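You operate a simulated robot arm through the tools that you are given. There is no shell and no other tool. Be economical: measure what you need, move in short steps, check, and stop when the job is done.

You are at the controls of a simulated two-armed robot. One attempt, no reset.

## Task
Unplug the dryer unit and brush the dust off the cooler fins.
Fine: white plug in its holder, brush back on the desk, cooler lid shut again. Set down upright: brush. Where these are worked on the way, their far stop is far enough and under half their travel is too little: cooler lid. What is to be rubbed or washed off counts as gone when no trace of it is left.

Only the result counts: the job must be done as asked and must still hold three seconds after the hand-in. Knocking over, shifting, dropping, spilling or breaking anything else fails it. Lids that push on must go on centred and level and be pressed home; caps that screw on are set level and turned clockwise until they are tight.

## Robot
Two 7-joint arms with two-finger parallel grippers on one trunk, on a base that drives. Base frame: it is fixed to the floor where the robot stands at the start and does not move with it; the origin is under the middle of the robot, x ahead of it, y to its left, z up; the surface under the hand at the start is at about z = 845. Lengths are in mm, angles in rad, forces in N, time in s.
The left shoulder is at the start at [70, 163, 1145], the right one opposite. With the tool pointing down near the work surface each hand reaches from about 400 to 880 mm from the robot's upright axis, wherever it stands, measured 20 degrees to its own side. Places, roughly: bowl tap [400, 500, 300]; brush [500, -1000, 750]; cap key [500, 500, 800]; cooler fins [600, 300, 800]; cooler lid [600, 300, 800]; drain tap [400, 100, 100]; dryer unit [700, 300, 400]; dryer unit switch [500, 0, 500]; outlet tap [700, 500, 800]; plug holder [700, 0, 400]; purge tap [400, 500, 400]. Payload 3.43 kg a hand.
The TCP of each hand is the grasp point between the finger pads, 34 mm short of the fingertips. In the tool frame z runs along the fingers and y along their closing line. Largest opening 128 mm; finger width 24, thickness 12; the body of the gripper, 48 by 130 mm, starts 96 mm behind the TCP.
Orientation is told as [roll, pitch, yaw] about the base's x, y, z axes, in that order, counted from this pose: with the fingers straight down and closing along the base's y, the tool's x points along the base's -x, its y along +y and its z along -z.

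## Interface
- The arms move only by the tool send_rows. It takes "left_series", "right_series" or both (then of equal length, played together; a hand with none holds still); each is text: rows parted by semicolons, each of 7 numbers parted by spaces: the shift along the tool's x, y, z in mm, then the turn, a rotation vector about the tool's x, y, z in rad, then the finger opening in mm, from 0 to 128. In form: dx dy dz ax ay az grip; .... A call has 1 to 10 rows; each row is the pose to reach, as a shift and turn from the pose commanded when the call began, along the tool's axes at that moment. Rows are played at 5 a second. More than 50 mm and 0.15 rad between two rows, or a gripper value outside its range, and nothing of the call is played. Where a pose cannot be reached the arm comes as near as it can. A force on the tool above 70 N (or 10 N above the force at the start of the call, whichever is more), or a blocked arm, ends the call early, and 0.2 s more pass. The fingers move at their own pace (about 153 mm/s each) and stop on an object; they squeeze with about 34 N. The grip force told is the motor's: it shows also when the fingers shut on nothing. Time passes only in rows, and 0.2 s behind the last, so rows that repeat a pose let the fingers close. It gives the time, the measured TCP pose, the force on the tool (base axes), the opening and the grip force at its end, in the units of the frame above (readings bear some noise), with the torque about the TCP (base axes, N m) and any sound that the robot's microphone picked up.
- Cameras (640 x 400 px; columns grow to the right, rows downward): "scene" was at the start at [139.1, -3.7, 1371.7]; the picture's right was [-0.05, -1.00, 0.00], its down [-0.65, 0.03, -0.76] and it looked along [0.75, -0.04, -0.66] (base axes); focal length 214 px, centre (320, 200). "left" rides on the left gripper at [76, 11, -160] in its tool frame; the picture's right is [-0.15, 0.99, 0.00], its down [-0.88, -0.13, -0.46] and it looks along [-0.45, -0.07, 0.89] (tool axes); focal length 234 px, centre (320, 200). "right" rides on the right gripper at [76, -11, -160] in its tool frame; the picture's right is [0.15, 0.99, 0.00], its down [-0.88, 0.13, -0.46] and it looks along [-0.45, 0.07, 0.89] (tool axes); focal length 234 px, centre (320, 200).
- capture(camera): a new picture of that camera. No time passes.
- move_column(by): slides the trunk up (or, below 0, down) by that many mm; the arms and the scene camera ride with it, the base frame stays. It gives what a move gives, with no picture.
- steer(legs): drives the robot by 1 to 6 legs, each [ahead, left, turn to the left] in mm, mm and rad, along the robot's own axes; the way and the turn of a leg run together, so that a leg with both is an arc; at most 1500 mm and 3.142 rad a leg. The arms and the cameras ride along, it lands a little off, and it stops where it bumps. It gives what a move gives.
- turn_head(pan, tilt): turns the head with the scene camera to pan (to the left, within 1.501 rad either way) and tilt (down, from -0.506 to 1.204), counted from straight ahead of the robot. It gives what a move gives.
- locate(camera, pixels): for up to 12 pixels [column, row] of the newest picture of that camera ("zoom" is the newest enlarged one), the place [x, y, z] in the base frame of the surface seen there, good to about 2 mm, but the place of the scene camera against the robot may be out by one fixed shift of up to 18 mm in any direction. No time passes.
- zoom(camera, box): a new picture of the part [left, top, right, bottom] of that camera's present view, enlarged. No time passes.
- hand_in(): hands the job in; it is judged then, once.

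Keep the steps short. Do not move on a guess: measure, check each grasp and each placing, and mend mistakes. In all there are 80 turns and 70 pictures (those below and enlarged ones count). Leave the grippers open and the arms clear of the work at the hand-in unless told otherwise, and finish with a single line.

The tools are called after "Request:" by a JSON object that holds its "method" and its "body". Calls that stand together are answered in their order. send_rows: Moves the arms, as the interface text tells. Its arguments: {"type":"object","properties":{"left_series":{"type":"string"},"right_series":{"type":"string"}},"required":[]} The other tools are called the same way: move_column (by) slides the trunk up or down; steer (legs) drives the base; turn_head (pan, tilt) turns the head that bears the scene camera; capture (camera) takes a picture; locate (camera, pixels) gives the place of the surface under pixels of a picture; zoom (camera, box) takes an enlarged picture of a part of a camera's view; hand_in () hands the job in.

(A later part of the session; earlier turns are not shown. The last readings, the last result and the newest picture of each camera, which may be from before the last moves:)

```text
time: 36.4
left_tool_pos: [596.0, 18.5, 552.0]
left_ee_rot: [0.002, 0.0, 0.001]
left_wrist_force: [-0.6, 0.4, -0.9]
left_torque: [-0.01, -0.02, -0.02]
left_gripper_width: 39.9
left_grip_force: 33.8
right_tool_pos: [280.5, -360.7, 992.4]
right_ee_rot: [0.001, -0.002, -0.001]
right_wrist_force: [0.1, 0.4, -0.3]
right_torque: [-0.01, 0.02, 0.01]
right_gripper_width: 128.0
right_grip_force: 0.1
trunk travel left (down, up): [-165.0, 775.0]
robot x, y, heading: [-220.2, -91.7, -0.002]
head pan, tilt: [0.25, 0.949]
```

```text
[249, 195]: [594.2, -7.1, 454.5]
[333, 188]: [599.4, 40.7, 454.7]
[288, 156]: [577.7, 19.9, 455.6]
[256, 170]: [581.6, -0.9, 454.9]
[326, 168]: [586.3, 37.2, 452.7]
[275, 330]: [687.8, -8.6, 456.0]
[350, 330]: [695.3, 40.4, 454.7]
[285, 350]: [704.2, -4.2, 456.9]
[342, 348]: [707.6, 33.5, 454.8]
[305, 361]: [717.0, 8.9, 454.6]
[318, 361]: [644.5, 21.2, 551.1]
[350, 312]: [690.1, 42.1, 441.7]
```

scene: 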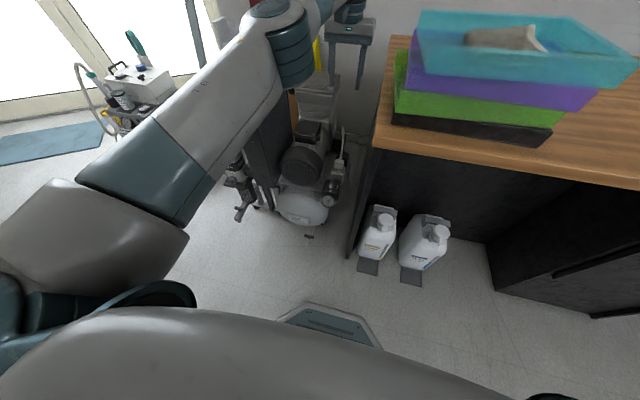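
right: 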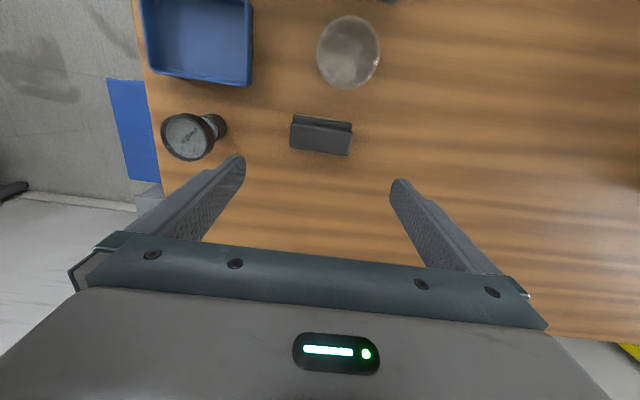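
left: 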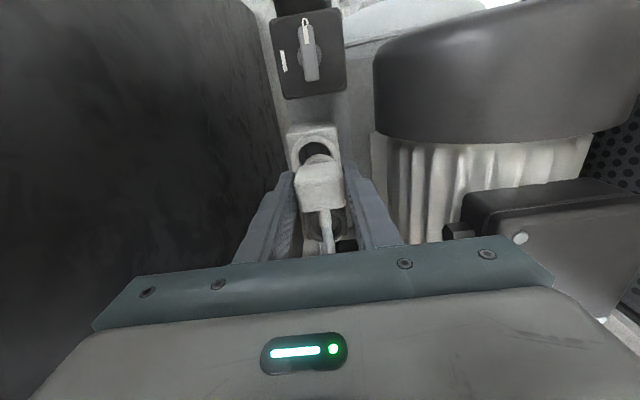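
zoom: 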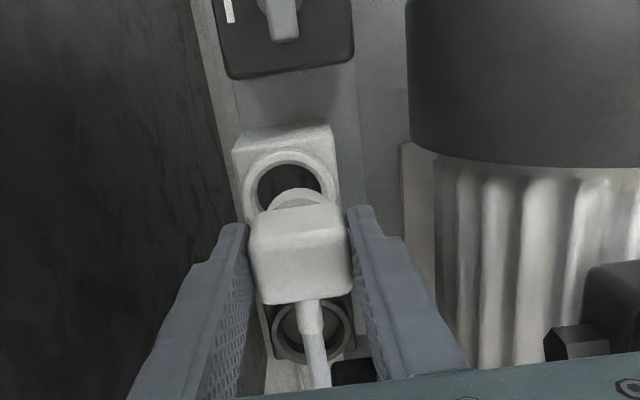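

The holder ring centre is about (691.5, 16), 91–93 mm beyond the socket and at the same height. That would be a long reach, so I drive the base forward 90 mm instead.

Request:
{"method": "steer", "body": {"legs": [[90, 0, 0]]}}

Request:
{"method": "capture", "body": {"camera": "left"}}

Request:
{"method": "zoom", "body": {"camera": "left", "box": [220, 60, 440, 260]}}

```text
time: 37.5
left_tool_pos: [687.4, 20.5, 552.1]
left_ee_rot: [-0.002, 0.0, 0.0]
left_wrist_force: [0.3, 0.4, -0.4]
left_torque: [0.02, 0.02, 0.01]
left_gripper_width: 39.9
left_grip_force: 34.2
right_tool_pos: [370.7, -359.3, 989.7]
right_ee_rot: [-0.002, 0.001, -0.002]
right_wrist_force: [0.7, 0.1, -0.1]
right_torque: [-0.02, 0.03, 0.01]
right_gripper_width: 128.1
right_grip_force: 0.1
trunk travel left (down, up): [-165.0, 775.0]
robot x, y, heading: [-133.8, -92.6, 0.001]
head pan, tilt: [0.25, 0.949]
```

```text
34 pictures are left
```

left: 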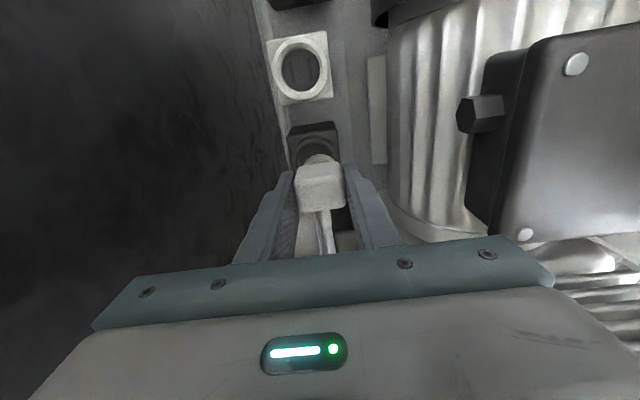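

```text
2.00 times, centred on (330, 160) of left
```

zoom: 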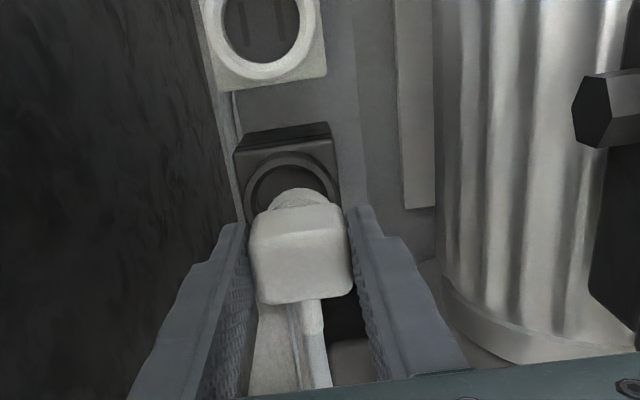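

The view matches the one above the socket. I measure both rings again for fine alignment.

Request:
{"method": "locate", "body": {"camera": "left", "pixels": [[276, 70], [325, 66], [300, 38], [304, 97], [294, 158], [341, 150], [317, 137], [302, 143], [331, 141]]}}

Request:
{"method": "locate", "body": {"camera": "zoom", "pixels": [[244, 195], [338, 185], [287, 155], [255, 205], [348, 250], [255, 250], [290, 295]]}}

```text
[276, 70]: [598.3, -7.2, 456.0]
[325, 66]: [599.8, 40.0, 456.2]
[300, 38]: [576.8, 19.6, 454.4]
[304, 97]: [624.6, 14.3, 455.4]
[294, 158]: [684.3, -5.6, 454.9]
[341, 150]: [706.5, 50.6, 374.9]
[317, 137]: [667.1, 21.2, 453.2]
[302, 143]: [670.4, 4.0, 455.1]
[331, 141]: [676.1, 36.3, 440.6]
```

```text
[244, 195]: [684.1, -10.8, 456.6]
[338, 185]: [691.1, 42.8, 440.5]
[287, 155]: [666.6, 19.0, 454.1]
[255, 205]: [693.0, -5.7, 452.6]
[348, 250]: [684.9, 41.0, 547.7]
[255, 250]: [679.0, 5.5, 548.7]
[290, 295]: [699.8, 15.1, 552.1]
```

Offset between centres is 90 mm in x; y must shift −4. I shift, then lower onto the holder.

Request:
{"method": "send_rows", "body": {"left_series": "-1 -4 0 0 0 0 20; -1 -4 10 0 0 0 20; -1 -4 20 0 0 0 20; -1 -4 25 0 0 0 20"}}

Request:
{"method": "zoom", "body": {"camera": "left", "box": [220, 60, 440, 260]}}

```text
time: 38.5
left_tool_pos: [687.5, 16.0, 527.9]
left_ee_rot: [0.001, 0.0, 0.0]
left_wrist_force: [-0.1, -0.8, -0.4]
left_torque: [0.03, 0.0, -0.02]
left_gripper_width: 39.9
left_grip_force: 33.9
right_tool_pos: [370.9, -360.7, 992.3]
right_ee_rot: [-0.001, -0.003, -0.001]
right_wrist_force: [0.2, -0.2, 0.5]
right_torque: [0.02, 0.0, -0.02]
right_gripper_width: 128.3
right_grip_force: 0.1
trunk travel left (down, up): [-165.0, 775.0]
robot x, y, heading: [-130.1, -92.7, -0.001]
head pan, tilt: [0.25, 0.949]
```

```text
2.00 times, centred on (330, 160) of left
```

zoom: 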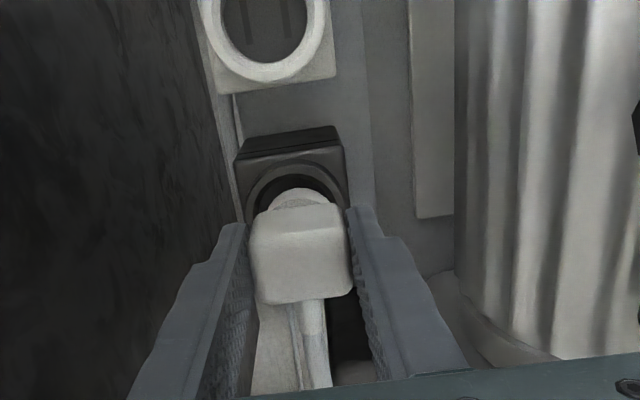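

It looks centred, so I continue down to the seated height (TCP ≈ 499).

Request:
{"method": "send_rows", "body": {"left_series": "0 0 10 0 0 0 20; 0 0 18 0 0 0 20; 0 0 25 0 0 0 20; 0 0 29 0 0 0 20; 0 0 32 0 0 0 20"}}

Request:
{"method": "zoom", "body": {"camera": "left", "box": [220, 60, 440, 260]}}

```text
time: 39.7
left_tool_pos: [688.7, 14.1, 498.8]
left_ee_rot: [-0.001, -0.006, 0.0]
left_wrist_force: [3.1, -5.1, 13.2]
left_torque: [-0.15, 0.0, 0.02]
left_gripper_width: 39.9
left_grip_force: 34.1
right_tool_pos: [368.9, -361.5, 993.2]
right_ee_rot: [-0.001, 0.0, -0.001]
right_wrist_force: [0.1, -0.1, -0.5]
right_torque: [0.02, 0.0, 0.01]
right_gripper_width: 128.0
right_grip_force: 0.0
trunk travel left (down, up): [-165.0, 775.0]
robot x, y, heading: [-133.7, -93.4, 0.003]
head pan, tilt: [0.25, 0.949]
```

```text
2.00 times, centred on (330, 160) of left
```

zoom: 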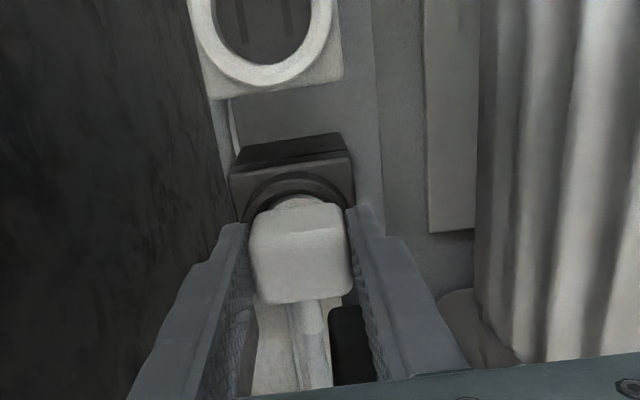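

It is at seated height with a 13 N push. I press a little more to confirm the bottom, then release and back up.

Request:
{"method": "send_rows", "body": {"left_series": "0 0 3 0 0 0 20; 0 0 6 0 0 0 20; 0 0 6 0 0 0 20"}}

Request:
{"method": "send_rows", "body": {"left_series": "0 0 -4 0 0 0 72; 0 0 -4 0 0 0 72; 0 0 -30 0 0 0 72; 0 0 -60 0 0 0 72; 0 0 -70 0 0 0 72"}}

Request:
{"method": "capture", "body": {"camera": "left"}}

Request:
{"method": "locate", "body": {"camera": "left", "pixels": [[320, 180], [308, 175], [335, 175], [318, 170], [322, 190]]}}

```text
time: 40.5
left_tool_pos: [686.1, 14.8, 494.2]
left_ee_rot: [0.0, -0.007, 0.0]
left_wrist_force: [4.4, -6.2, 30.6]
left_torque: [-0.21, -0.09, -0.02]
left_gripper_width: 40.2
left_grip_force: 33.4
right_tool_pos: [367.3, -361.0, 993.1]
right_ee_rot: [0.001, -0.006, -0.002]
right_wrist_force: [-0.1, 0.3, -0.4]
right_torque: [0.01, 0.01, -0.02]
right_gripper_width: 128.1
right_grip_force: 0.1
trunk travel left (down, up): [-165.0, 775.0]
robot x, y, heading: [-127.2, -92.4, -0.006]
head pan, tilt: [0.25, 0.949]
```

```text
time: 41.7
left_tool_pos: [688.0, 15.3, 558.3]
left_ee_rot: [0.001, 0.002, 0.001]
left_wrist_force: [0.4, 0.6, -0.8]
left_torque: [-0.01, -0.02, 0.01]
left_gripper_width: 71.8
left_grip_force: 0.0
right_tool_pos: [370.3, -359.5, 992.1]
right_ee_rot: [0.0, -0.001, 0.0]
right_wrist_force: [0.0, 0.0, -0.6]
right_torque: [0.03, 0.02, 0.01]
right_gripper_width: 128.0
right_grip_force: 0.0
trunk travel left (down, up): [-165.0, 775.0]
robot x, y, heading: [-128.7, -95.6, -0.002]
head pan, tilt: [0.25, 0.949]
```

```text
30 pictures are left
```

left: 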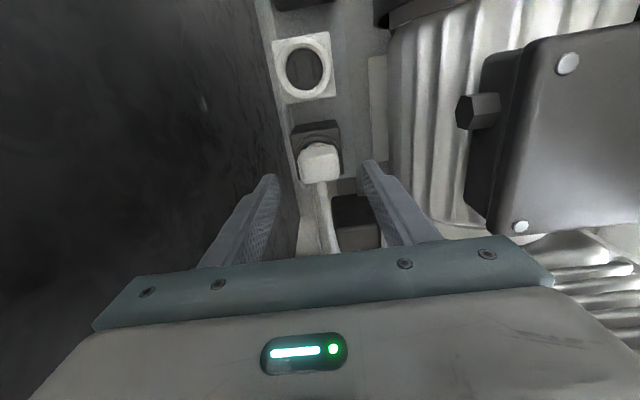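

```text
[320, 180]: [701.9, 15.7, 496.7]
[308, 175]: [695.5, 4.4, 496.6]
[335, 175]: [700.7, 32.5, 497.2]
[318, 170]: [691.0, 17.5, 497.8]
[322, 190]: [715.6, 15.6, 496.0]
```

The plug is seated upright in the holder (top z 497, same as before) and the socket is empty. I raise the trunk and drive to the cooler.

Request:
{"method": "move_column", "body": {"by": 450}}

Request:
{"method": "steer", "body": {"legs": [[0, 415, 0], [95, 0, 0]]}}

Request:
{"method": "turn_head", "body": {"pan": 0.0, "tilt": 0.8}}

Request:
{"method": "capture", "body": {"camera": "scene"}}

```text
refused: 450 is not a number from -400 to 400
```

```text
time: 43.0
left_tool_pos: [683.1, 73.5, 566.1]
left_ee_rot: [-0.031, -0.006, -0.046]
left_wrist_force: [-4.8, -16.1, 12.5]
left_torque: [0.0, 0.34, 0.39]
left_gripper_width: 62.3
left_grip_force: 0.0
right_tool_pos: [367.3, -272.2, 990.7]
right_ee_rot: [0.003, -0.004, -0.014]
right_wrist_force: [0.7, -0.7, -0.3]
right_torque: [0.09, 0.0, 0.01]
right_gripper_width: 128.1
right_grip_force: 0.1
trunk travel left (down, up): [-165.0, 775.0]
robot x, y, heading: [-132.3, 0.9, -0.011]
head pan, tilt: [0.25, 0.949]
stopped in leg 1: the force on the tool passed its limit at 82 N (the readings are from after the stop); the commanded pose is now the measured one
```

```text
time: 43.8
left_tool_pos: [685.7, 76.6, 564.9]
left_ee_rot: [-0.03, -0.007, -0.043]
left_wrist_force: [-3.7, -25.0, 19.4]
left_torque: [-0.14, 0.29, 0.37]
left_gripper_width: 57.5
left_grip_force: 0.2
right_tool_pos: [365.6, -272.0, 992.2]
right_ee_rot: [0.001, -0.005, -0.012]
right_wrist_force: [-0.2, 0.5, 0.6]
right_torque: [-0.01, 0.01, 0.02]
right_gripper_width: 128.1
right_grip_force: 0.0
trunk travel left (down, up): [-165.0, 775.0]
robot x, y, heading: [-129.2, 0.1, -0.008]
head pan, tilt: [0.0, 0.799]
```

```text
29 pictures are left
```

scene: 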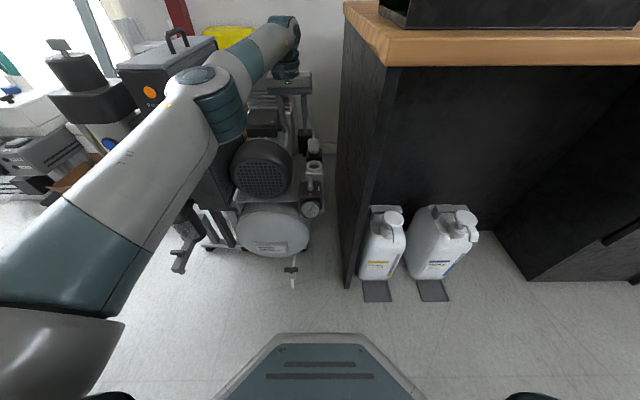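

The trunk raise was refused because the step is limited to 400, so the drive bumped the left hand against the motor. That was my mistake for chaining the calls. I back off first and check the machine.

Request:
{"method": "steer", "body": {"legs": [[0, -60, 0]]}}

```text
time: 44.8
left_tool_pos: [684.1, 19.9, 563.3]
left_ee_rot: [-0.027, -0.005, -0.04]
left_wrist_force: [-0.2, 0.1, -0.2]
left_torque: [0.04, -0.02, 0.01]
left_gripper_width: 72.2
left_grip_force: 0.0
right_tool_pos: [367.5, -330.5, 990.9]
right_ee_rot: [-0.001, -0.002, -0.011]
right_wrist_force: [0.2, -0.6, -0.3]
right_torque: [0.06, -0.03, 0.0]
right_gripper_width: 128.4
right_grip_force: 0.1
trunk travel left (down, up): [-165.0, 775.0]
robot x, y, heading: [-129.1, -60.0, -0.014]
head pan, tilt: [0.0, 0.799]
```

The hand is free again and reads no force. I raise the trunk.

Request:
{"method": "move_column", "body": {"by": 400}}

Request:
{"method": "capture", "body": {"camera": "left"}}

Request:
{"method": "locate", "body": {"camera": "left", "pixels": [[310, 30], [320, 60], [330, 90], [340, 100], [400, 100], [500, 100]]}}

```text
time: 48.6
left_tool_pos: [684.2, 20.3, 962.8]
left_ee_rot: [-0.029, -0.002, -0.039]
left_wrist_force: [0.0, 0.3, -0.5]
left_torque: [-0.01, -0.03, 0.02]
left_gripper_width: 71.9
left_grip_force: 0.0
right_tool_pos: [367.4, -330.6, 1390.8]
right_ee_rot: [0.002, -0.001, -0.01]
right_wrist_force: [-0.3, -1.1, 0.4]
right_torque: [0.04, 0.04, 0.0]
right_gripper_width: 128.0
right_grip_force: 0.1
trunk travel left (down, up): [-565.0, 375.0]
robot x, y, heading: [-130.0, -59.2, -0.01]
head pan, tilt: [0.0, 0.799]
```

```text
28 pictures are left
```

left: 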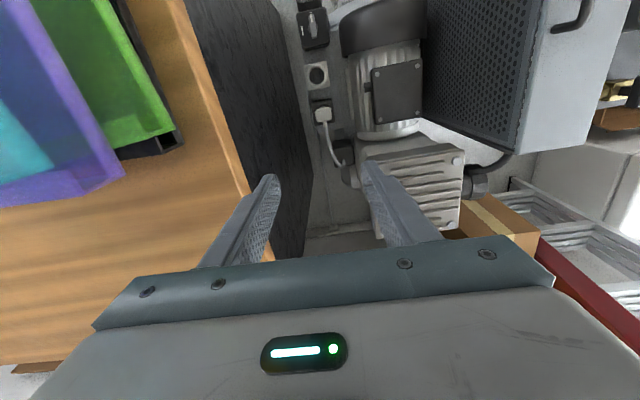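

```text
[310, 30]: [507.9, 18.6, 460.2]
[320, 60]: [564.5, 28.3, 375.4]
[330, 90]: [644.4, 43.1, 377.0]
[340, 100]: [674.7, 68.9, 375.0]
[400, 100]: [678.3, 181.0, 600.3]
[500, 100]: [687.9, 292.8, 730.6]
```

Request:
{"method": "locate", "body": {"camera": "left", "pixels": [[317, 75], [323, 115], [325, 100], [318, 118], [330, 112]]}}

Request:
{"method": "steer", "body": {"legs": [[0, 375, 0], [95, 0, 0.01]]}}

Request:
{"method": "turn_head", "body": {"pan": 0.0, "tilt": 0.85}}

Request:
{"method": "capture", "body": {"camera": "scene"}}

```text
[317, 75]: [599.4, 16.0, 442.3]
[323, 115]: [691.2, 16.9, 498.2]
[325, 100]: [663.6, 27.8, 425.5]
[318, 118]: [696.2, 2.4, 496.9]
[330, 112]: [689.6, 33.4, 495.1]
```

```text
time: 51.7
left_tool_pos: [781.9, 397.8, 962.0]
left_ee_rot: [-0.03, -0.002, -0.029]
left_wrist_force: [-0.1, 0.3, 0.2]
left_torque: [-0.03, 0.03, -0.01]
left_gripper_width: 71.8
left_grip_force: 0.0
right_tool_pos: [469.6, 45.7, 1390.7]
right_ee_rot: [0.0, -0.003, -0.002]
right_wrist_force: [0.5, -0.7, 0.2]
right_torque: [0.0, 0.01, 0.05]
right_gripper_width: 127.8
right_grip_force: 0.1
trunk travel left (down, up): [-565.0, 375.0]
robot x, y, heading: [-30.2, 313.0, 0.0]
head pan, tilt: [0.0, 0.799]
```

```text
time: 52.3
left_tool_pos: [781.5, 397.3, 962.6]
left_ee_rot: [-0.03, -0.002, -0.034]
left_wrist_force: [0.1, 0.5, -0.1]
left_torque: [0.02, -0.01, -0.02]
left_gripper_width: 71.8
left_grip_force: 0.1
right_tool_pos: [468.3, 45.9, 1390.9]
right_ee_rot: [-0.001, 0.001, -0.003]
right_wrist_force: [-0.1, -0.3, -0.3]
right_torque: [0.0, -0.01, -0.01]
right_gripper_width: 128.2
right_grip_force: 0.0
trunk travel left (down, up): [-565.0, 375.0]
robot x, y, heading: [-33.3, 315.4, 0.002]
head pan, tilt: [0.0, 0.85]
```

```text
27 pictures are left
```

scene: 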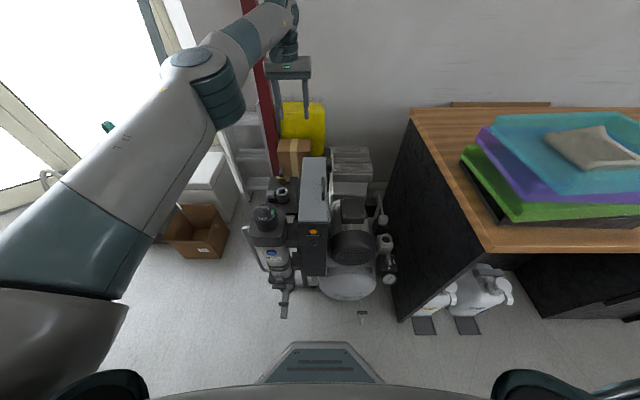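

The plug and machine are unshifted. I zoom in on the lid and its handle.

Request:
{"method": "zoom", "body": {"camera": "scene", "box": [270, 140, 370, 240]}}

Request:
{"method": "send_rows", "body": {"left_series": "45 0 0 -0.03 0 -0.034 90; 90 -15 0 -0.03 0 -0.034 90; 130 -35 0 -0.03 0 -0.034 90; 165 -60 0 -0.03 0 -0.034 90; 190 -92 0 -0.03 0 -0.034 90; 190 -92 0 -0.03 0 -0.034 90"}}

Request:
{"method": "capture", "body": {"camera": "left"}}

```text
4.00 times, centred on (320, 190) of scene
```

zoom: 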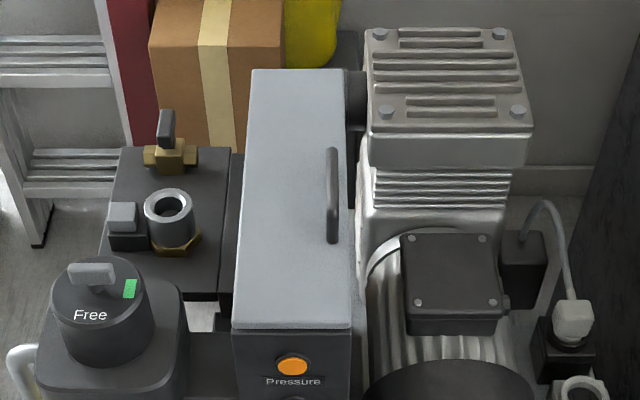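

```text
time: 53.7
left_tool_pos: [589.2, 313.0, 964.6]
left_ee_rot: [0.002, -0.002, 0.005]
left_wrist_force: [-0.3, 0.2, 0.4]
left_torque: [-0.02, 0.02, 0.03]
left_gripper_width: 89.8
left_grip_force: 0.0
right_tool_pos: [469.5, 46.3, 1391.1]
right_ee_rot: [0.0, -0.001, -0.001]
right_wrist_force: [-0.5, 1.2, 0.6]
right_torque: [-0.02, 0.04, -0.05]
right_gripper_width: 128.0
right_grip_force: 0.1
trunk travel left (down, up): [-565.0, 375.0]
robot x, y, heading: [-29.7, 306.8, 0.0]
head pan, tilt: [0.0, 0.85]
```

```text
25 pictures are left
```

left: 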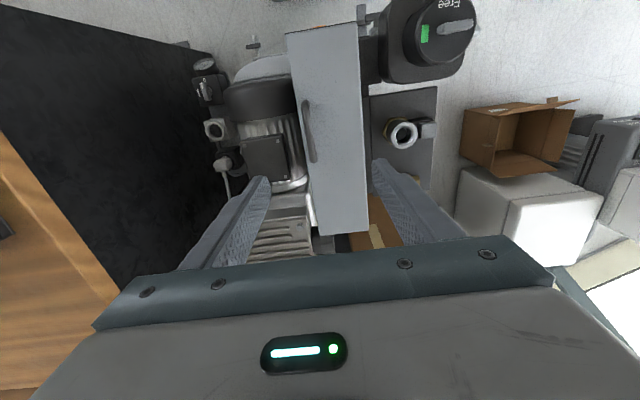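

Request:
{"method": "zoom", "body": {"camera": "left", "box": [260, 60, 420, 180]}}

Request:
{"method": "locate", "body": {"camera": "left", "pixels": [[307, 103], [309, 130], [313, 160], [325, 130], [298, 130], [361, 130], [290, 36], [357, 25], [320, 232], [367, 228], [400, 133], [440, 25]]}}

```text
3.33 times, centred on (340, 120) of left
```

zoom: 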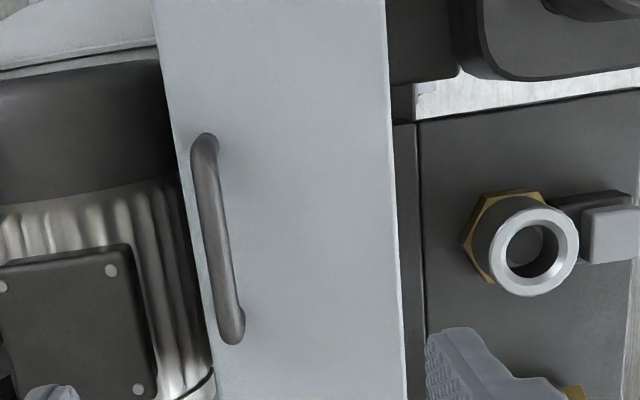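

```text
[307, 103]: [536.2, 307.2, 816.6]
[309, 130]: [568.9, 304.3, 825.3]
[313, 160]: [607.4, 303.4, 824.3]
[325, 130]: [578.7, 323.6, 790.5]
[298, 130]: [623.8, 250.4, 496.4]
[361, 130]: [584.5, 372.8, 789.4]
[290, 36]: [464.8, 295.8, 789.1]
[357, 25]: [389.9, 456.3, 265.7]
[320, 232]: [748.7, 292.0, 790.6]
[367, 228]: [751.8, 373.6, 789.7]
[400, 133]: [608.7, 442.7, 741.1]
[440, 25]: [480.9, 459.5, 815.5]
```

The lid spans x 465–752 and y 292–374 (hinge on the left), top z 790. The handle bar is at y 304, z ≈ 821, x 536–620. I descend over the bar and grip it.

Request:
{"method": "send_rows", "body": {"left_series": "14 -9 40 0 0 0 50; 14 -9 80 0 0 0 50; 14 -9 110 0 0 0 50; 14 -9 132 0 0 0 50; 14 -9 132 0 0 0 0; 14 -9 132 0 0 0 0; 14 -9 132 0 0 0 0"}}

```text
time: 55.3
left_tool_pos: [575.8, 300.9, 831.6]
left_ee_rot: [0.0, -0.003, 0.0]
left_wrist_force: [2.7, -9.0, 2.4]
left_torque: [-0.13, -0.04, -0.23]
left_gripper_width: 9.3
left_grip_force: 43.8
right_tool_pos: [466.9, 43.1, 1390.2]
right_ee_rot: [0.0, -0.003, -0.002]
right_wrist_force: [-0.8, -0.5, -0.1]
right_torque: [0.01, -0.01, -0.01]
right_gripper_width: 128.2
right_grip_force: 0.0
trunk travel left (down, up): [-565.0, 375.0]
robot x, y, heading: [-30.5, 309.5, -0.003]
head pan, tilt: [0.0, 0.85]
```

A firm grip on the 9.3 mm bar. I begin opening along the arc around the left hinge.

Request:
{"method": "send_rows", "body": {"left_series": "0 7.3 -9.6 0.14 0 0 0; 0 15.8 -18.1 0.28 0 0 0; 0 25.4 -25.3 0.42 0 0 0; 0 36 -31.1 0.56 0 0 0; 0 36 -31.1 0.56 0 0 0"}}

Request:
{"method": "capture", "body": {"camera": "scene"}}

```text
time: 56.5
left_tool_pos: [575.4, 337.7, 864.9]
left_ee_rot: [-0.56, -0.003, 0.003]
left_wrist_force: [4.7, -5.1, 9.3]
left_torque: [0.03, -0.27, 0.06]
left_gripper_width: 9.5
left_grip_force: 43.2
right_tool_pos: [468.6, 43.9, 1390.6]
right_ee_rot: [0.0, -0.002, -0.002]
right_wrist_force: [-1.1, -0.1, -1.1]
right_torque: [-0.01, 0.02, 0.0]
right_gripper_width: 128.0
right_grip_force: 0.0
trunk travel left (down, up): [-565.0, 375.0]
robot x, y, heading: [-28.7, 312.2, 0.005]
head pan, tilt: [0.0, 0.85]
```

```text
23 pictures are left
```

scene: 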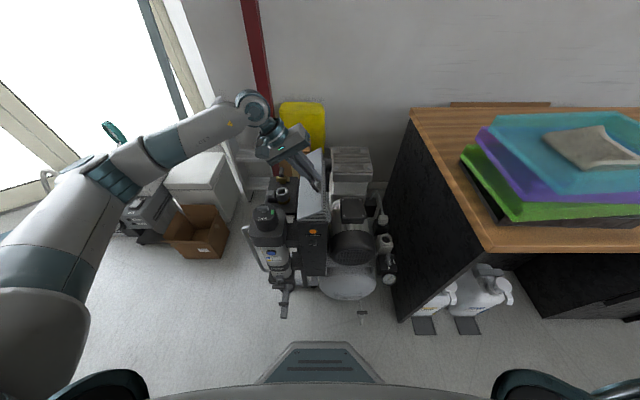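

The lid follows well. I continue the same arc a further 0.84 rad.

Request:
{"method": "send_rows", "body": {"left_series": "0 7.3 -9.6 0.14 0 0 0; 0 15.8 -18.1 0.28 0 0 0; 0 25.4 -25.3 0.42 0 0 0; 0 36 -31.1 0.56 0 0 0; 0 47.2 -35.3 0.70 0 0 0; 0 58.9 -38 0.84 0 0 0; 0 58.9 -38 0.84 0 0 0"}}

Request:
{"method": "zoom", "body": {"camera": "scene", "box": [230, 90, 400, 240]}}

```text
time: 58.1
left_tool_pos: [575.5, 409.4, 868.3]
left_ee_rot: [-1.404, -0.006, 0.006]
left_wrist_force: [10.5, 7.0, 27.4]
left_torque: [-0.3, 0.42, -0.39]
left_gripper_width: 9.5
left_grip_force: 43.2
right_tool_pos: [466.9, 46.5, 1392.1]
right_ee_rot: [-0.002, -0.004, -0.001]
right_wrist_force: [-0.2, -0.3, -0.7]
right_torque: [-0.04, -0.01, 0.0]
right_gripper_width: 128.0
right_grip_force: 0.1
trunk travel left (down, up): [-565.0, 375.0]
robot x, y, heading: [-35.3, 307.0, -0.005]
head pan, tilt: [0.0, 0.85]
```

```text
2.67 times, centred on (315, 165) of scene
```

zoom: 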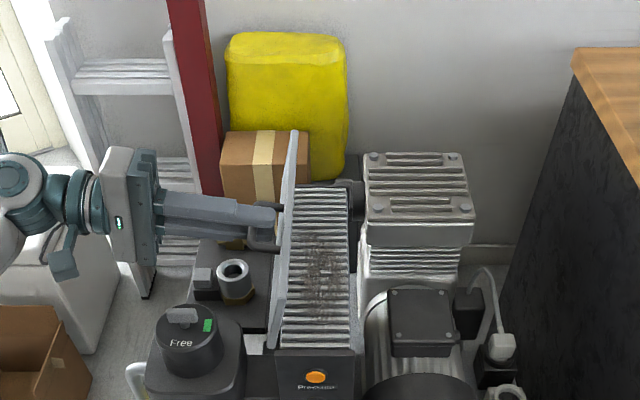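

The fins are exposed and nearly flush, with a dust patch in the middle. I push the lid past vertical toward its stop so that it may stay by itself.

Request:
{"method": "send_rows", "body": {"left_series": "0 7.3 -9.6 0.14 0 0 0; 0 15.8 -18.1 0.28 0 0 0; 0 25.4 -25.3 0.42 0 0 0"}}

Request:
{"method": "zoom", "body": {"camera": "scene", "box": [270, 120, 370, 220]}}

Request:
{"method": "locate", "body": {"camera": "zoom", "pixels": [[250, 60], [335, 60], [250, 350], [350, 340], [300, 200], [320, 150], [320, 250], [340, 200], [250, 200], [285, 200]]}}

```text
time: 58.9
left_tool_pos: [575.1, 439.7, 848.2]
left_ee_rot: [-1.826, -0.005, 0.008]
left_wrist_force: [14.5, 18.3, 33.9]
left_torque: [-0.29, 0.63, 0.23]
left_gripper_width: 9.6
left_grip_force: 43.1
right_tool_pos: [466.5, 46.4, 1391.2]
right_ee_rot: [-0.001, -0.003, -0.002]
right_wrist_force: [-0.3, -0.5, -1.4]
right_torque: [0.02, 0.04, -0.01]
right_gripper_width: 127.9
right_grip_force: 0.1
trunk travel left (down, up): [-565.0, 375.0]
robot x, y, heading: [-32.6, 311.3, 0.0]
head pan, tilt: [0.0, 0.85]
```

```text
4.00 times, centred on (320, 170) of scene
```

zoom: 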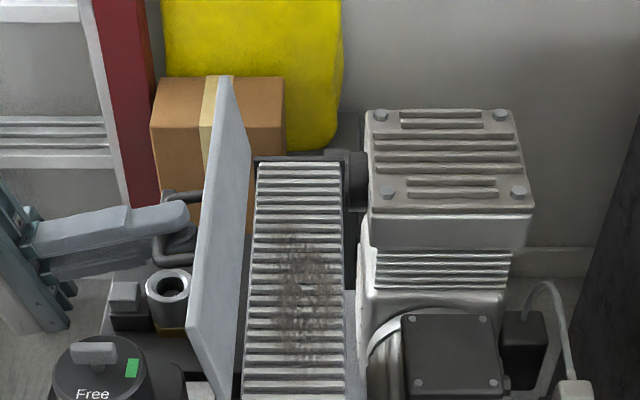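

```text
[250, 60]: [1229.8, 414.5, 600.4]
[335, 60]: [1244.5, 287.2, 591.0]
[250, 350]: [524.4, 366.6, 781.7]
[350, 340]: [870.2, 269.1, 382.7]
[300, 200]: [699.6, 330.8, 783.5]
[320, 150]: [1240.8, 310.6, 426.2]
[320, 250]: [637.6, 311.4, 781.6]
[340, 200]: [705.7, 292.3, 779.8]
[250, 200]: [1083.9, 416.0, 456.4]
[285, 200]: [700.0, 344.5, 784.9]
```

The lid is at about 105°. I loosen the fingers slightly to see whether it stays.

Request:
{"method": "send_rows", "body": {"left_series": "0 0 0 0 0 0 30; 0 0 0 0 0 0 30; 0 0 -15 0 0 0 40; 0 0 -30 0 0 0 40; 0 0 -60 0 0 0 40"}}

Request:
{"method": "zoom", "body": {"camera": "scene", "box": [230, 100, 400, 240]}}

```text
time: 60.1
left_tool_pos: [574.9, 496.1, 829.5]
left_ee_rot: [-1.818, -0.003, 0.003]
left_wrist_force: [0.2, -0.3, 0.0]
left_torque: [0.01, 0.03, 0.01]
left_gripper_width: 39.9
left_grip_force: 0.0
right_tool_pos: [468.1, 45.8, 1390.3]
right_ee_rot: [0.001, -0.002, -0.001]
right_wrist_force: [0.4, -0.2, -0.9]
right_torque: [-0.02, 0.0, 0.0]
right_gripper_width: 127.7
right_grip_force: 0.1
trunk travel left (down, up): [-565.0, 375.0]
robot x, y, heading: [-37.6, 311.2, -0.004]
head pan, tilt: [0.0, 0.85]
```

```text
2.86 times, centred on (315, 170) of scene
```

zoom: 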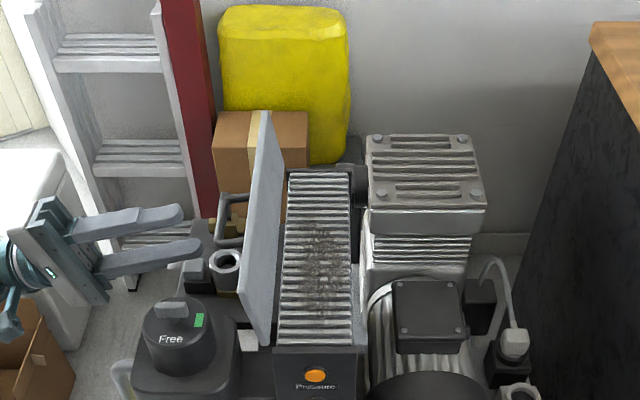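

The lid stays open by itself. I measure the dust patch and the fin edges.

Request:
{"method": "locate", "body": {"camera": "zoom", "pixels": [[318, 225], [312, 310], [332, 300], [340, 260], [300, 260], [300, 310], [335, 230], [283, 335], [352, 335], [350, 180], [290, 180], [320, 270]]}}

Request:
{"method": "zoom", "body": {"camera": "scene", "box": [300, 150, 340, 220]}}

```text
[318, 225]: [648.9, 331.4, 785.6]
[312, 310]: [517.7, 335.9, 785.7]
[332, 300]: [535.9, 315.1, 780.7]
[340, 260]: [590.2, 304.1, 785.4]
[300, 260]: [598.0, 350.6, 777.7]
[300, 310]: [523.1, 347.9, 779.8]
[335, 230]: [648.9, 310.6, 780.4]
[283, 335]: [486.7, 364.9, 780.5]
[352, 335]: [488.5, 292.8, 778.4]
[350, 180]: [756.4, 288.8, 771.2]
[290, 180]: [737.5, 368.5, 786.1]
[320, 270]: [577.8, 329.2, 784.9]
```

```text
5.71 times, centred on (320, 185) of scene
```

zoom: 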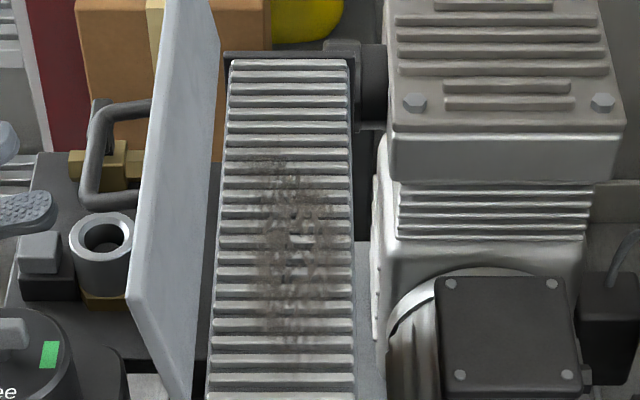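

The dust covers roughly x 515–680, y 305–355, with the fin tops near z 780. I lift the left hand clear and turn it back down.

Request:
{"method": "send_rows", "body": {"left_series": "0 0 -20 0 0 0 40; 0 -40 -10 0 0 0 40; 0 -80 0 -0.14 0 0 40; 0 -120 10 -0.28 0 0 40; 0 -160 20 -0.42 0 0 40; 0 -200 30 -0.56 0 0 40; 0 -240 40 -0.7 0 0 40; 0 -280 50 -0.84 0 0 40; 0 -300 55 -0.98 0 0 40; 0 -300 55 -1.12 0 0 40"}}

Request:
{"method": "send_rows", "body": {"left_series": "0 0 0 -0.14 0 0 40; 0 0 0 -0.28 0 0 40; 0 0 0 -0.42 0 0 40; 0 0 0 -0.56 0 0 40; 0 0 0 -0.7 0 0 40", "right_series": "0 0 30 0 0 -0.15 128; 0 0 60 0 0 -0.3 128; 0 0 90 0 0 -0.45 128; 0 0 120 0 0 -0.6 128; 0 0 120 0 0 -0.75 128"}}

```text
time: 62.3
left_tool_pos: [574.1, 514.6, 1132.2]
left_ee_rot: [-0.696, 0.0, 0.004]
left_wrist_force: [0.3, 0.0, 0.5]
left_torque: [0.0, -0.01, -0.02]
left_gripper_width: 39.8
left_grip_force: 0.0
right_tool_pos: [468.3, 43.9, 1389.6]
right_ee_rot: [-0.001, -0.002, -0.001]
right_wrist_force: [0.5, 0.3, 0.2]
right_torque: [0.01, 0.01, -0.01]
right_gripper_width: 128.1
right_grip_force: 0.0
trunk travel left (down, up): [-565.0, 375.0]
robot x, y, heading: [-33.5, 312.7, -0.005]
head pan, tilt: [0.0, 0.85]
```

```text
time: 63.5
left_tool_pos: [572.6, 516.1, 1134.1]
left_ee_rot: [0.003, -0.002, 0.003]
left_wrist_force: [0.0, 0.1, 0.2]
left_torque: [0.0, -0.03, -0.01]
left_gripper_width: 39.9
left_grip_force: 0.1
right_tool_pos: [467.6, 44.7, 1272.1]
right_ee_rot: [-0.002, -0.002, 0.75]
right_wrist_force: [0.0, -0.5, -0.6]
right_torque: [0.01, -0.01, 0.02]
right_gripper_width: 128.1
right_grip_force: 0.0
trunk travel left (down, up): [-565.0, 375.0]
robot x, y, heading: [-33.5, 310.7, -0.001]
head pan, tilt: [0.0, 0.85]
```

Both hands are clear. I drive back to the brush and finish turning the right hand to yaw 1.57 (fingers closing along x).

Request:
{"method": "steer", "body": {"legs": [[0, -1110, 0]]}}

Request:
{"method": "send_rows", "body": {"right_series": "0 0 10 0 0 -0.14 100; 0 0 20 0 0 -0.28 100; 0 0 30 0 0 -0.42 100; 0 0 40 0 0 -0.56 100; 0 0 50 0 0 -0.7 100; 0 0 50 0 0 -0.82 100; 0 0 50 0 0 -0.82 100"}}

```text
time: 69.2
left_tool_pos: [577.8, -580.1, 1133.2]
left_ee_rot: [0.001, -0.001, 0.015]
left_wrist_force: [-0.2, 0.3, 0.3]
left_torque: [0.03, -0.02, -0.02]
left_gripper_width: 39.9
left_grip_force: 0.1
right_tool_pos: [478.3, -1053.2, 1270.5]
right_ee_rot: [-0.002, -0.001, 0.759]
right_wrist_force: [0.0, -1.0, -0.6]
right_torque: [0.01, -0.02, 0.0]
right_gripper_width: 128.1
right_grip_force: 0.0
trunk travel left (down, up): [-565.0, 375.0]
robot x, y, heading: [-26.7, -792.5, 0.014]
head pan, tilt: [0.0, 0.85]
```

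```text
time: 70.8
left_tool_pos: [576.5, -582.1, 1134.5]
left_ee_rot: [0.001, -0.001, 0.013]
left_wrist_force: [-0.5, -0.8, -0.1]
left_torque: [0.04, 0.03, 0.01]
left_gripper_width: 40.0
left_grip_force: 0.1
right_tool_pos: [359.8, -962.2, 1164.0]
right_ee_rot: [-0.002, -0.001, 1.578]
right_wrist_force: [0.0, 0.3, 0.6]
right_torque: [-0.03, 0.03, 0.01]
right_gripper_width: 100.0
right_grip_force: 0.1
right hand out of reach, approached as far as the arm can: row 1, 2, 3, 4, 5, 6, 7
trunk travel left (down, up): [-565.0, 375.0]
robot x, y, heading: [-26.9, -792.6, 0.009]
head pan, tilt: [0.0, 0.85]
```

The yaw was reached but the position drifted. I move over the brush from here in short steps and see whether the pose is reachable there.

Request:
{"method": "send_rows", "body": {"right_series": "15 -45 0 0 0 0 100; 35 -88 0 0 0 0 100; 55 -130 20 0 0 0 100; 75 -170 50 0 0 0 100; 90 -210 80 0 0 0 100; 104 -252 100 0 0 0 100; 104 -252 130 0 0 0 100; 104 -252 150 0 0 0 100; 104 -252 150 0 0 0 100"}}

```text
refused: row 3 steps farther than a row can; nothing moved
```

Request:
{"method": "send_rows", "body": {"right_series": "15 -40 0 0 0 0 100; 30 -80 0 0 0 0 100; 45 -120 15 0 0 0 100; 60 -155 40 0 0 0 100; 75 -190 65 0 0 0 100; 90 -222 90 0 0 0 100; 104 -252 115 0 0 0 100; 104 -252 150 0 0 0 100; 104 -252 150 0 0 0 100"}}

```text
time: 72.8
left_tool_pos: [577.6, -580.7, 1133.9]
left_ee_rot: [-0.001, 0.0, 0.013]
left_wrist_force: [-0.3, 0.0, -0.1]
left_torque: [-0.01, -0.02, -0.01]
left_gripper_width: 39.9
left_grip_force: 0.0
right_tool_pos: [406.5, -941.9, 1035.8]
right_ee_rot: [-0.004, 0.001, 1.578]
right_wrist_force: [-0.2, 0.1, 0.0]
right_torque: [0.02, -0.03, -0.03]
right_gripper_width: 100.2
right_grip_force: 0.1
right hand out of reach, approached as far as the arm can: row 1, 2, 3, 4, 5, 6, 7, 8, 9
trunk travel left (down, up): [-565.0, 375.0]
robot x, y, heading: [-24.8, -792.6, 0.009]
head pan, tilt: [0.0, 0.85]
```

Yaw +90° is beyond the right arm's range. I turn back the other way, toward −90°.

Request:
{"method": "send_rows", "body": {"right_series": "0 0 -30 0 0 0.14 100; 0 0 -60 0 0 0.28 100; 0 0 -90 0 0 0.42 100; 0 0 -90 0 0 0.56 100; 0 0 -90 0 0 0.7 100; 0 0 -90 0 0 0.84 100; 0 0 -90 0 0 0.98 100; 0 0 -90 0 0 1.12 100; 0 0 -90 0 0 1.26 100; 0 0 -90 0 0 1.4 100"}}

Request:
{"method": "send_rows", "body": {"right_series": "0 0 0 0 0 0.14 100; 0 0 0 0 0 0.28 100; 0 0 0 0 0 0.42 100; 0 0 0 0 0 0.56 100; 0 0 0 0 0 0.7 100; 0 0 0 0 0 0.84 100; 0 0 0 0 0 0.98 100; 0 0 0 0 0 1.12 100; 0 0 0 0 0 1.26 100; 0 0 0 0 0 1.4 100"}}

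```text
time: 75.0
left_tool_pos: [577.0, -580.6, 1132.8]
left_ee_rot: [0.0, -0.002, 0.015]
left_wrist_force: [1.0, 0.2, 0.1]
left_torque: [0.0, -0.03, 0.02]
left_gripper_width: 40.1
left_grip_force: 0.1
right_tool_pos: [408.3, -941.2, 1126.9]
right_ee_rot: [0.001, -0.001, 0.179]
right_wrist_force: [0.4, -0.4, 0.5]
right_torque: [0.01, -0.01, 0.02]
right_gripper_width: 99.9
right_grip_force: 0.0
trunk travel left (down, up): [-565.0, 375.0]
robot x, y, heading: [-26.9, -790.5, 0.007]
head pan, tilt: [0.0, 0.85]
```

```text
time: 77.2
left_tool_pos: [577.4, -581.1, 1134.1]
left_ee_rot: [0.0, -0.002, 0.014]
left_wrist_force: [0.8, -0.5, -0.3]
left_torque: [0.01, -0.03, 0.0]
left_gripper_width: 39.9
left_grip_force: 0.0
right_tool_pos: [408.7, -942.2, 1125.9]
right_ee_rot: [0.002, 0.002, -1.224]
right_wrist_force: [0.3, -0.2, -0.2]
right_torque: [0.05, 0.0, -0.01]
right_gripper_width: 100.2
right_grip_force: 0.1
trunk travel left (down, up): [-565.0, 375.0]
robot x, y, heading: [-25.5, -796.0, 0.01]
head pan, tilt: [0.0, 0.85]
```

Yaw −1.22 is fine. I finish the turn to −1.571 and move above the brush.

Request:
{"method": "send_rows", "body": {"right_series": "-31 25 0 0 0 0.1 100; -62 50 0 0 0 0.2 100; -93 75 15 0 0 0.3 100; -124 100 30 0 0 0.347 100; -155 125 50 0 0 0.347 100; -185 150 70 0 0 0.347 100; -185 150 110 0 0 0.347 100; -185 150 130 0 0 0.347 100; -185 150 130 0 0 0.347 100"}}

Request:
{"method": "capture", "body": {"camera": "right"}}

```text
time: 79.2
left_tool_pos: [577.5, -580.2, 1132.8]
left_ee_rot: [0.001, -0.002, 0.013]
left_wrist_force: [-0.6, -0.1, 0.9]
left_torque: [0.01, 0.03, 0.01]
left_gripper_width: 40.0
left_grip_force: 0.0
right_tool_pos: [613.9, -1063.8, 996.6]
right_ee_rot: [0.002, 0.0, -1.566]
right_wrist_force: [-0.4, 0.5, 0.8]
right_torque: [0.03, 0.02, 0.0]
right_gripper_width: 100.4
right_grip_force: 0.0
trunk travel left (down, up): [-565.0, 375.0]
robot x, y, heading: [-26.2, -792.3, 0.011]
head pan, tilt: [0.0, 0.85]
```

```text
18 pictures are left
```

right: 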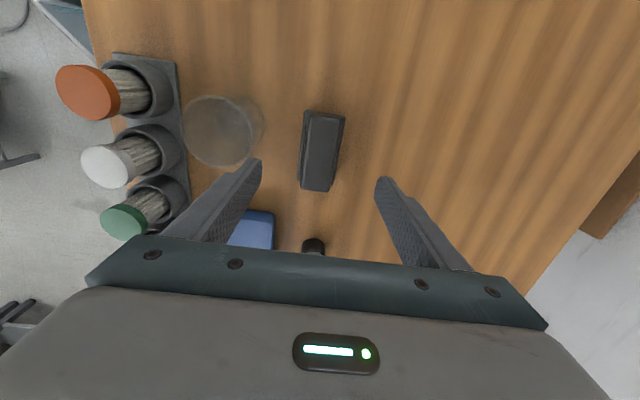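

The beaker stands close on the −x side. I measure its edge and the brush before going down.

Request:
{"method": "locate", "body": {"camera": "right", "pixels": [[261, 125], [255, 150], [250, 105], [305, 115], [343, 119], [334, 185], [302, 180], [322, 150]]}}

```text
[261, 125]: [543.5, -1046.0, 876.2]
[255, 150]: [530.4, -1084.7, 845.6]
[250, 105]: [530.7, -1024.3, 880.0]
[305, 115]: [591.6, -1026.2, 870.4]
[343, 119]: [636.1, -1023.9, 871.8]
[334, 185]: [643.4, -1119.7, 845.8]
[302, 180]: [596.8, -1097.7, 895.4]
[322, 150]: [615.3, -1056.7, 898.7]
```

The beaker edge is at x ≈ 545, so a 66 mm opening clears it by over 20 mm. I descend to TCP z 907 (tips just above the flange) and close on the handle.

Request:
{"method": "send_rows", "body": {"right_series": "0 -1 0 0 0 0 66; 0 -1 30 0 0 0 66; 0 -1 60 0 0 0 66; 0 -1 89 0 0 0 66; 0 -1 89 0 0 0 15; 0 -1 89 0 0 0 15; 0 -1 89 0 0 0 15"}}

Request:
{"method": "capture", "body": {"camera": "right"}}

```text
time: 80.8
left_tool_pos: [576.3, -579.4, 1133.1]
left_ee_rot: [0.0, -0.002, 0.014]
left_wrist_force: [-0.2, -0.4, -0.3]
left_torque: [0.01, 0.02, -0.01]
left_gripper_width: 39.8
left_grip_force: 0.0
right_tool_pos: [612.1, -1064.3, 907.2]
right_ee_rot: [0.002, 0.0, -1.566]
right_wrist_force: [-0.8, 0.5, 0.2]
right_torque: [0.0, -0.01, 0.02]
right_gripper_width: 37.1
right_grip_force: 33.8
trunk travel left (down, up): [-565.0, 375.0]
robot x, y, heading: [-23.7, -792.0, 0.015]
head pan, tilt: [0.0, 0.85]
```

```text
17 pictures are left
```

right: 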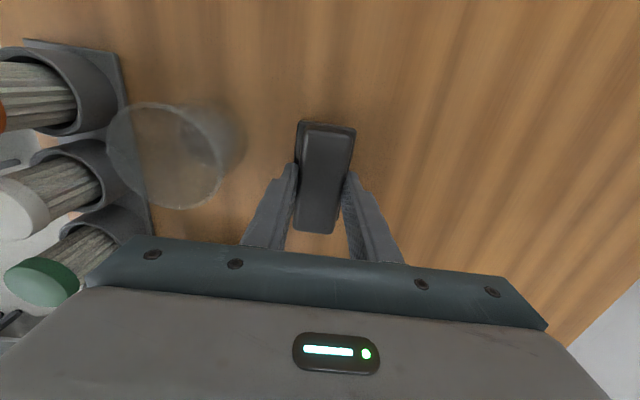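

The brush is held at 37 mm. Its bristle tips are 62 mm below the TCP. I lift it clear.

Request:
{"method": "send_rows", "body": {"right_series": "0 0 -20 0 0 0 15; 0 0 -60 0 0 0 15; 0 0 -105 0 0 0 15; 0 0 -150 0 0 0 15; 0 0 -195 0 0 0 15; 0 0 -240 0 0 0 15; 0 0 -280 0 0 0 15"}}

Request:
{"method": "zoom", "body": {"camera": "right", "box": [200, 60, 440, 260]}}

```text
time: 82.3
left_tool_pos: [575.8, -578.3, 1134.2]
left_ee_rot: [0.001, -0.002, 0.014]
left_wrist_force: [-0.4, 0.0, -0.4]
left_torque: [0.01, -0.02, 0.01]
left_gripper_width: 39.9
left_grip_force: 0.1
right_tool_pos: [610.0, -1063.1, 1187.8]
right_ee_rot: [0.001, -0.003, -1.567]
right_wrist_force: [-0.4, -0.1, -0.9]
right_torque: [-0.04, 0.0, -0.04]
right_gripper_width: 37.2
right_grip_force: 34.4
trunk travel left (down, up): [-565.0, 375.0]
robot x, y, heading: [-26.1, -791.0, 0.012]
head pan, tilt: [0.0, 0.85]
```

```text
2.00 times, centred on (320, 160) of right
```

zoom: 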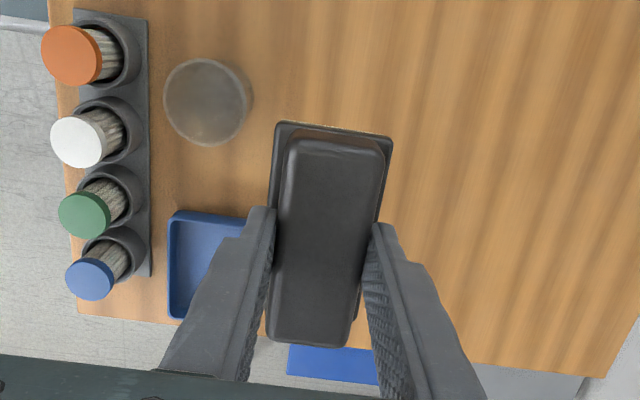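

The brush is held securely. I drive to the cooler.

Request:
{"method": "steer", "body": {"legs": [[0, 1222, -0.012]]}}

Request:
{"method": "turn_head", "body": {"pan": -0.15, "tilt": 0.85}}

Request:
{"method": "capture", "body": {"camera": "scene"}}

```text
time: 88.5
left_tool_pos: [570.9, 629.1, 1132.6]
left_ee_rot: [0.0, -0.001, 0.004]
left_wrist_force: [0.7, 0.5, -0.8]
left_torque: [0.03, 0.02, -0.02]
left_gripper_width: 40.0
left_grip_force: 0.0
right_tool_pos: [602.1, 145.6, 1186.7]
right_ee_rot: [0.003, 0.001, -1.579]
right_wrist_force: [0.5, -0.7, -0.5]
right_torque: [-0.02, 0.04, 0.01]
right_gripper_width: 37.3
right_grip_force: 34.1
trunk travel left (down, up): [-565.0, 375.0]
robot x, y, heading: [-33.4, 427.4, -0.0]
head pan, tilt: [0.0, 0.85]
```

```text
time: 89.2
left_tool_pos: [572.8, 629.6, 1132.9]
left_ee_rot: [-0.001, -0.002, 0.004]
left_wrist_force: [-0.4, 0.5, 0.0]
left_torque: [-0.04, 0.0, 0.02]
left_gripper_width: 39.8
left_grip_force: 0.1
right_tool_pos: [602.4, 144.4, 1186.0]
right_ee_rot: [0.002, 0.0, -1.577]
right_wrist_force: [0.3, -0.1, 0.1]
right_torque: [0.02, -0.04, 0.01]
right_gripper_width: 36.9
right_grip_force: 34.2
trunk travel left (down, up): [-565.0, 375.0]
robot x, y, heading: [-29.0, 423.9, -0.003]
head pan, tilt: [-0.15, 0.85]
```

```text
15 pictures are left
```

scene: 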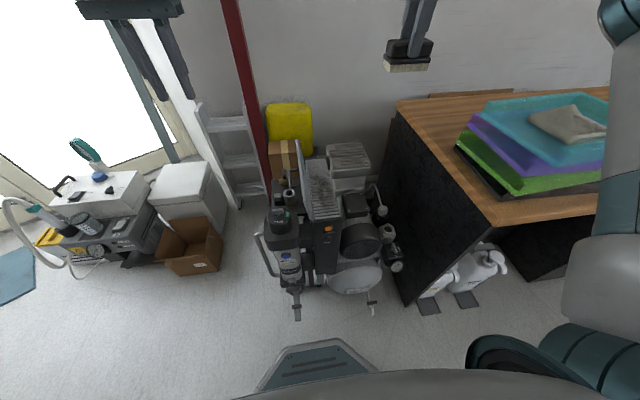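

I bring the brush to a hover over the near end of the fins, at (500, 324, 900).

Request:
{"method": "send_rows", "body": {"right_series": "22.4 -12.8 35.7 0 0 0 15; 44.8 -25.6 71.5 0 0 0 15; 67 -38.4 107 0 0 0 15; 89.5 -51 143 0 0 0 15; 112 -64 179 0 0 0 15; 134 -76.5 214.5 0 0 0 15; 157 -89 250 0 0 0 15; 179 -102 286 0 0 0 15; 179 -102 286 0 0 0 15"}}

Request:
{"method": "zoom", "body": {"camera": "scene", "box": [240, 110, 400, 250]}}

```text
time: 91.2
left_tool_pos: [572.4, 629.4, 1133.3]
left_ee_rot: [0.001, -0.001, 0.004]
left_wrist_force: [0.2, -0.7, -0.3]
left_torque: [-0.02, -0.01, -0.02]
left_gripper_width: 39.7
left_grip_force: 0.1
right_tool_pos: [501.3, 325.6, 900.6]
right_ee_rot: [0.003, -0.001, -1.578]
right_wrist_force: [-0.4, 0.5, -0.7]
right_torque: [0.03, -0.02, -0.02]
right_gripper_width: 37.1
right_grip_force: 34.3
trunk travel left (down, up): [-565.0, 375.0]
robot x, y, heading: [-32.5, 422.0, -0.0]
head pan, tilt: [-0.15, 0.85]
```

```text
2.86 times, centred on (320, 180) of scene
```

zoom: 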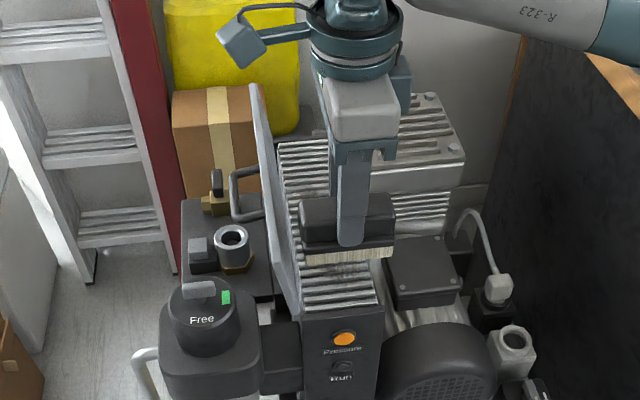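

It is well placed between the lid and the right edge. I lower until the bristles touch the fins.

Request:
{"method": "send_rows", "body": {"right_series": "0 0 30 0 0 0 15; 0 0 48 0 0 0 15; 0 0 54 0 0 0 15; 0 0 58 0 0 0 15; 0 0 61 0 0 0 15"}}

```text
time: 92.4
left_tool_pos: [572.5, 629.2, 1133.9]
left_ee_rot: [0.002, -0.002, 0.005]
left_wrist_force: [-0.3, -0.3, -0.4]
left_torque: [0.04, -0.01, -0.02]
left_gripper_width: 39.9
left_grip_force: 0.0
right_tool_pos: [502.3, 325.0, 839.6]
right_ee_rot: [0.002, -0.001, -1.577]
right_wrist_force: [-0.9, -0.3, -0.3]
right_torque: [0.05, 0.06, 0.01]
right_gripper_width: 37.1
right_grip_force: 33.8
trunk travel left (down, up): [-565.0, 375.0]
robot x, y, heading: [-36.4, 423.9, 0.004]
head pan, tilt: [-0.15, 0.85]
```

No contact yet at 839.6, so I go lower in 2 mm steps.

Request:
{"method": "send_rows", "body": {"right_series": "0 0 2 0 0 0 15; 0 0 4 0 0 0 15; 0 0 6 0 0 0 15; 0 0 8 0 0 0 15; 0 0 8 0 0 0 15"}}

```text
time: 93.6
left_tool_pos: [571.0, 630.9, 1136.2]
left_ee_rot: [0.001, -0.006, 0.006]
left_wrist_force: [0.1, -0.2, -0.7]
left_torque: [-0.01, 0.0, 0.01]
left_gripper_width: 40.2
left_grip_force: 0.1
right_tool_pos: [501.0, 325.8, 834.9]
right_ee_rot: [0.01, 0.001, -1.577]
right_wrist_force: [8.0, -3.6, 53.9]
right_torque: [-0.24, 0.4, 0.06]
right_gripper_width: 37.0
right_grip_force: 33.7
trunk travel left (down, up): [-565.0, 375.0]
robot x, y, heading: [-37.1, 421.7, 0.006]
head pan, tilt: [-0.15, 0.85]
```

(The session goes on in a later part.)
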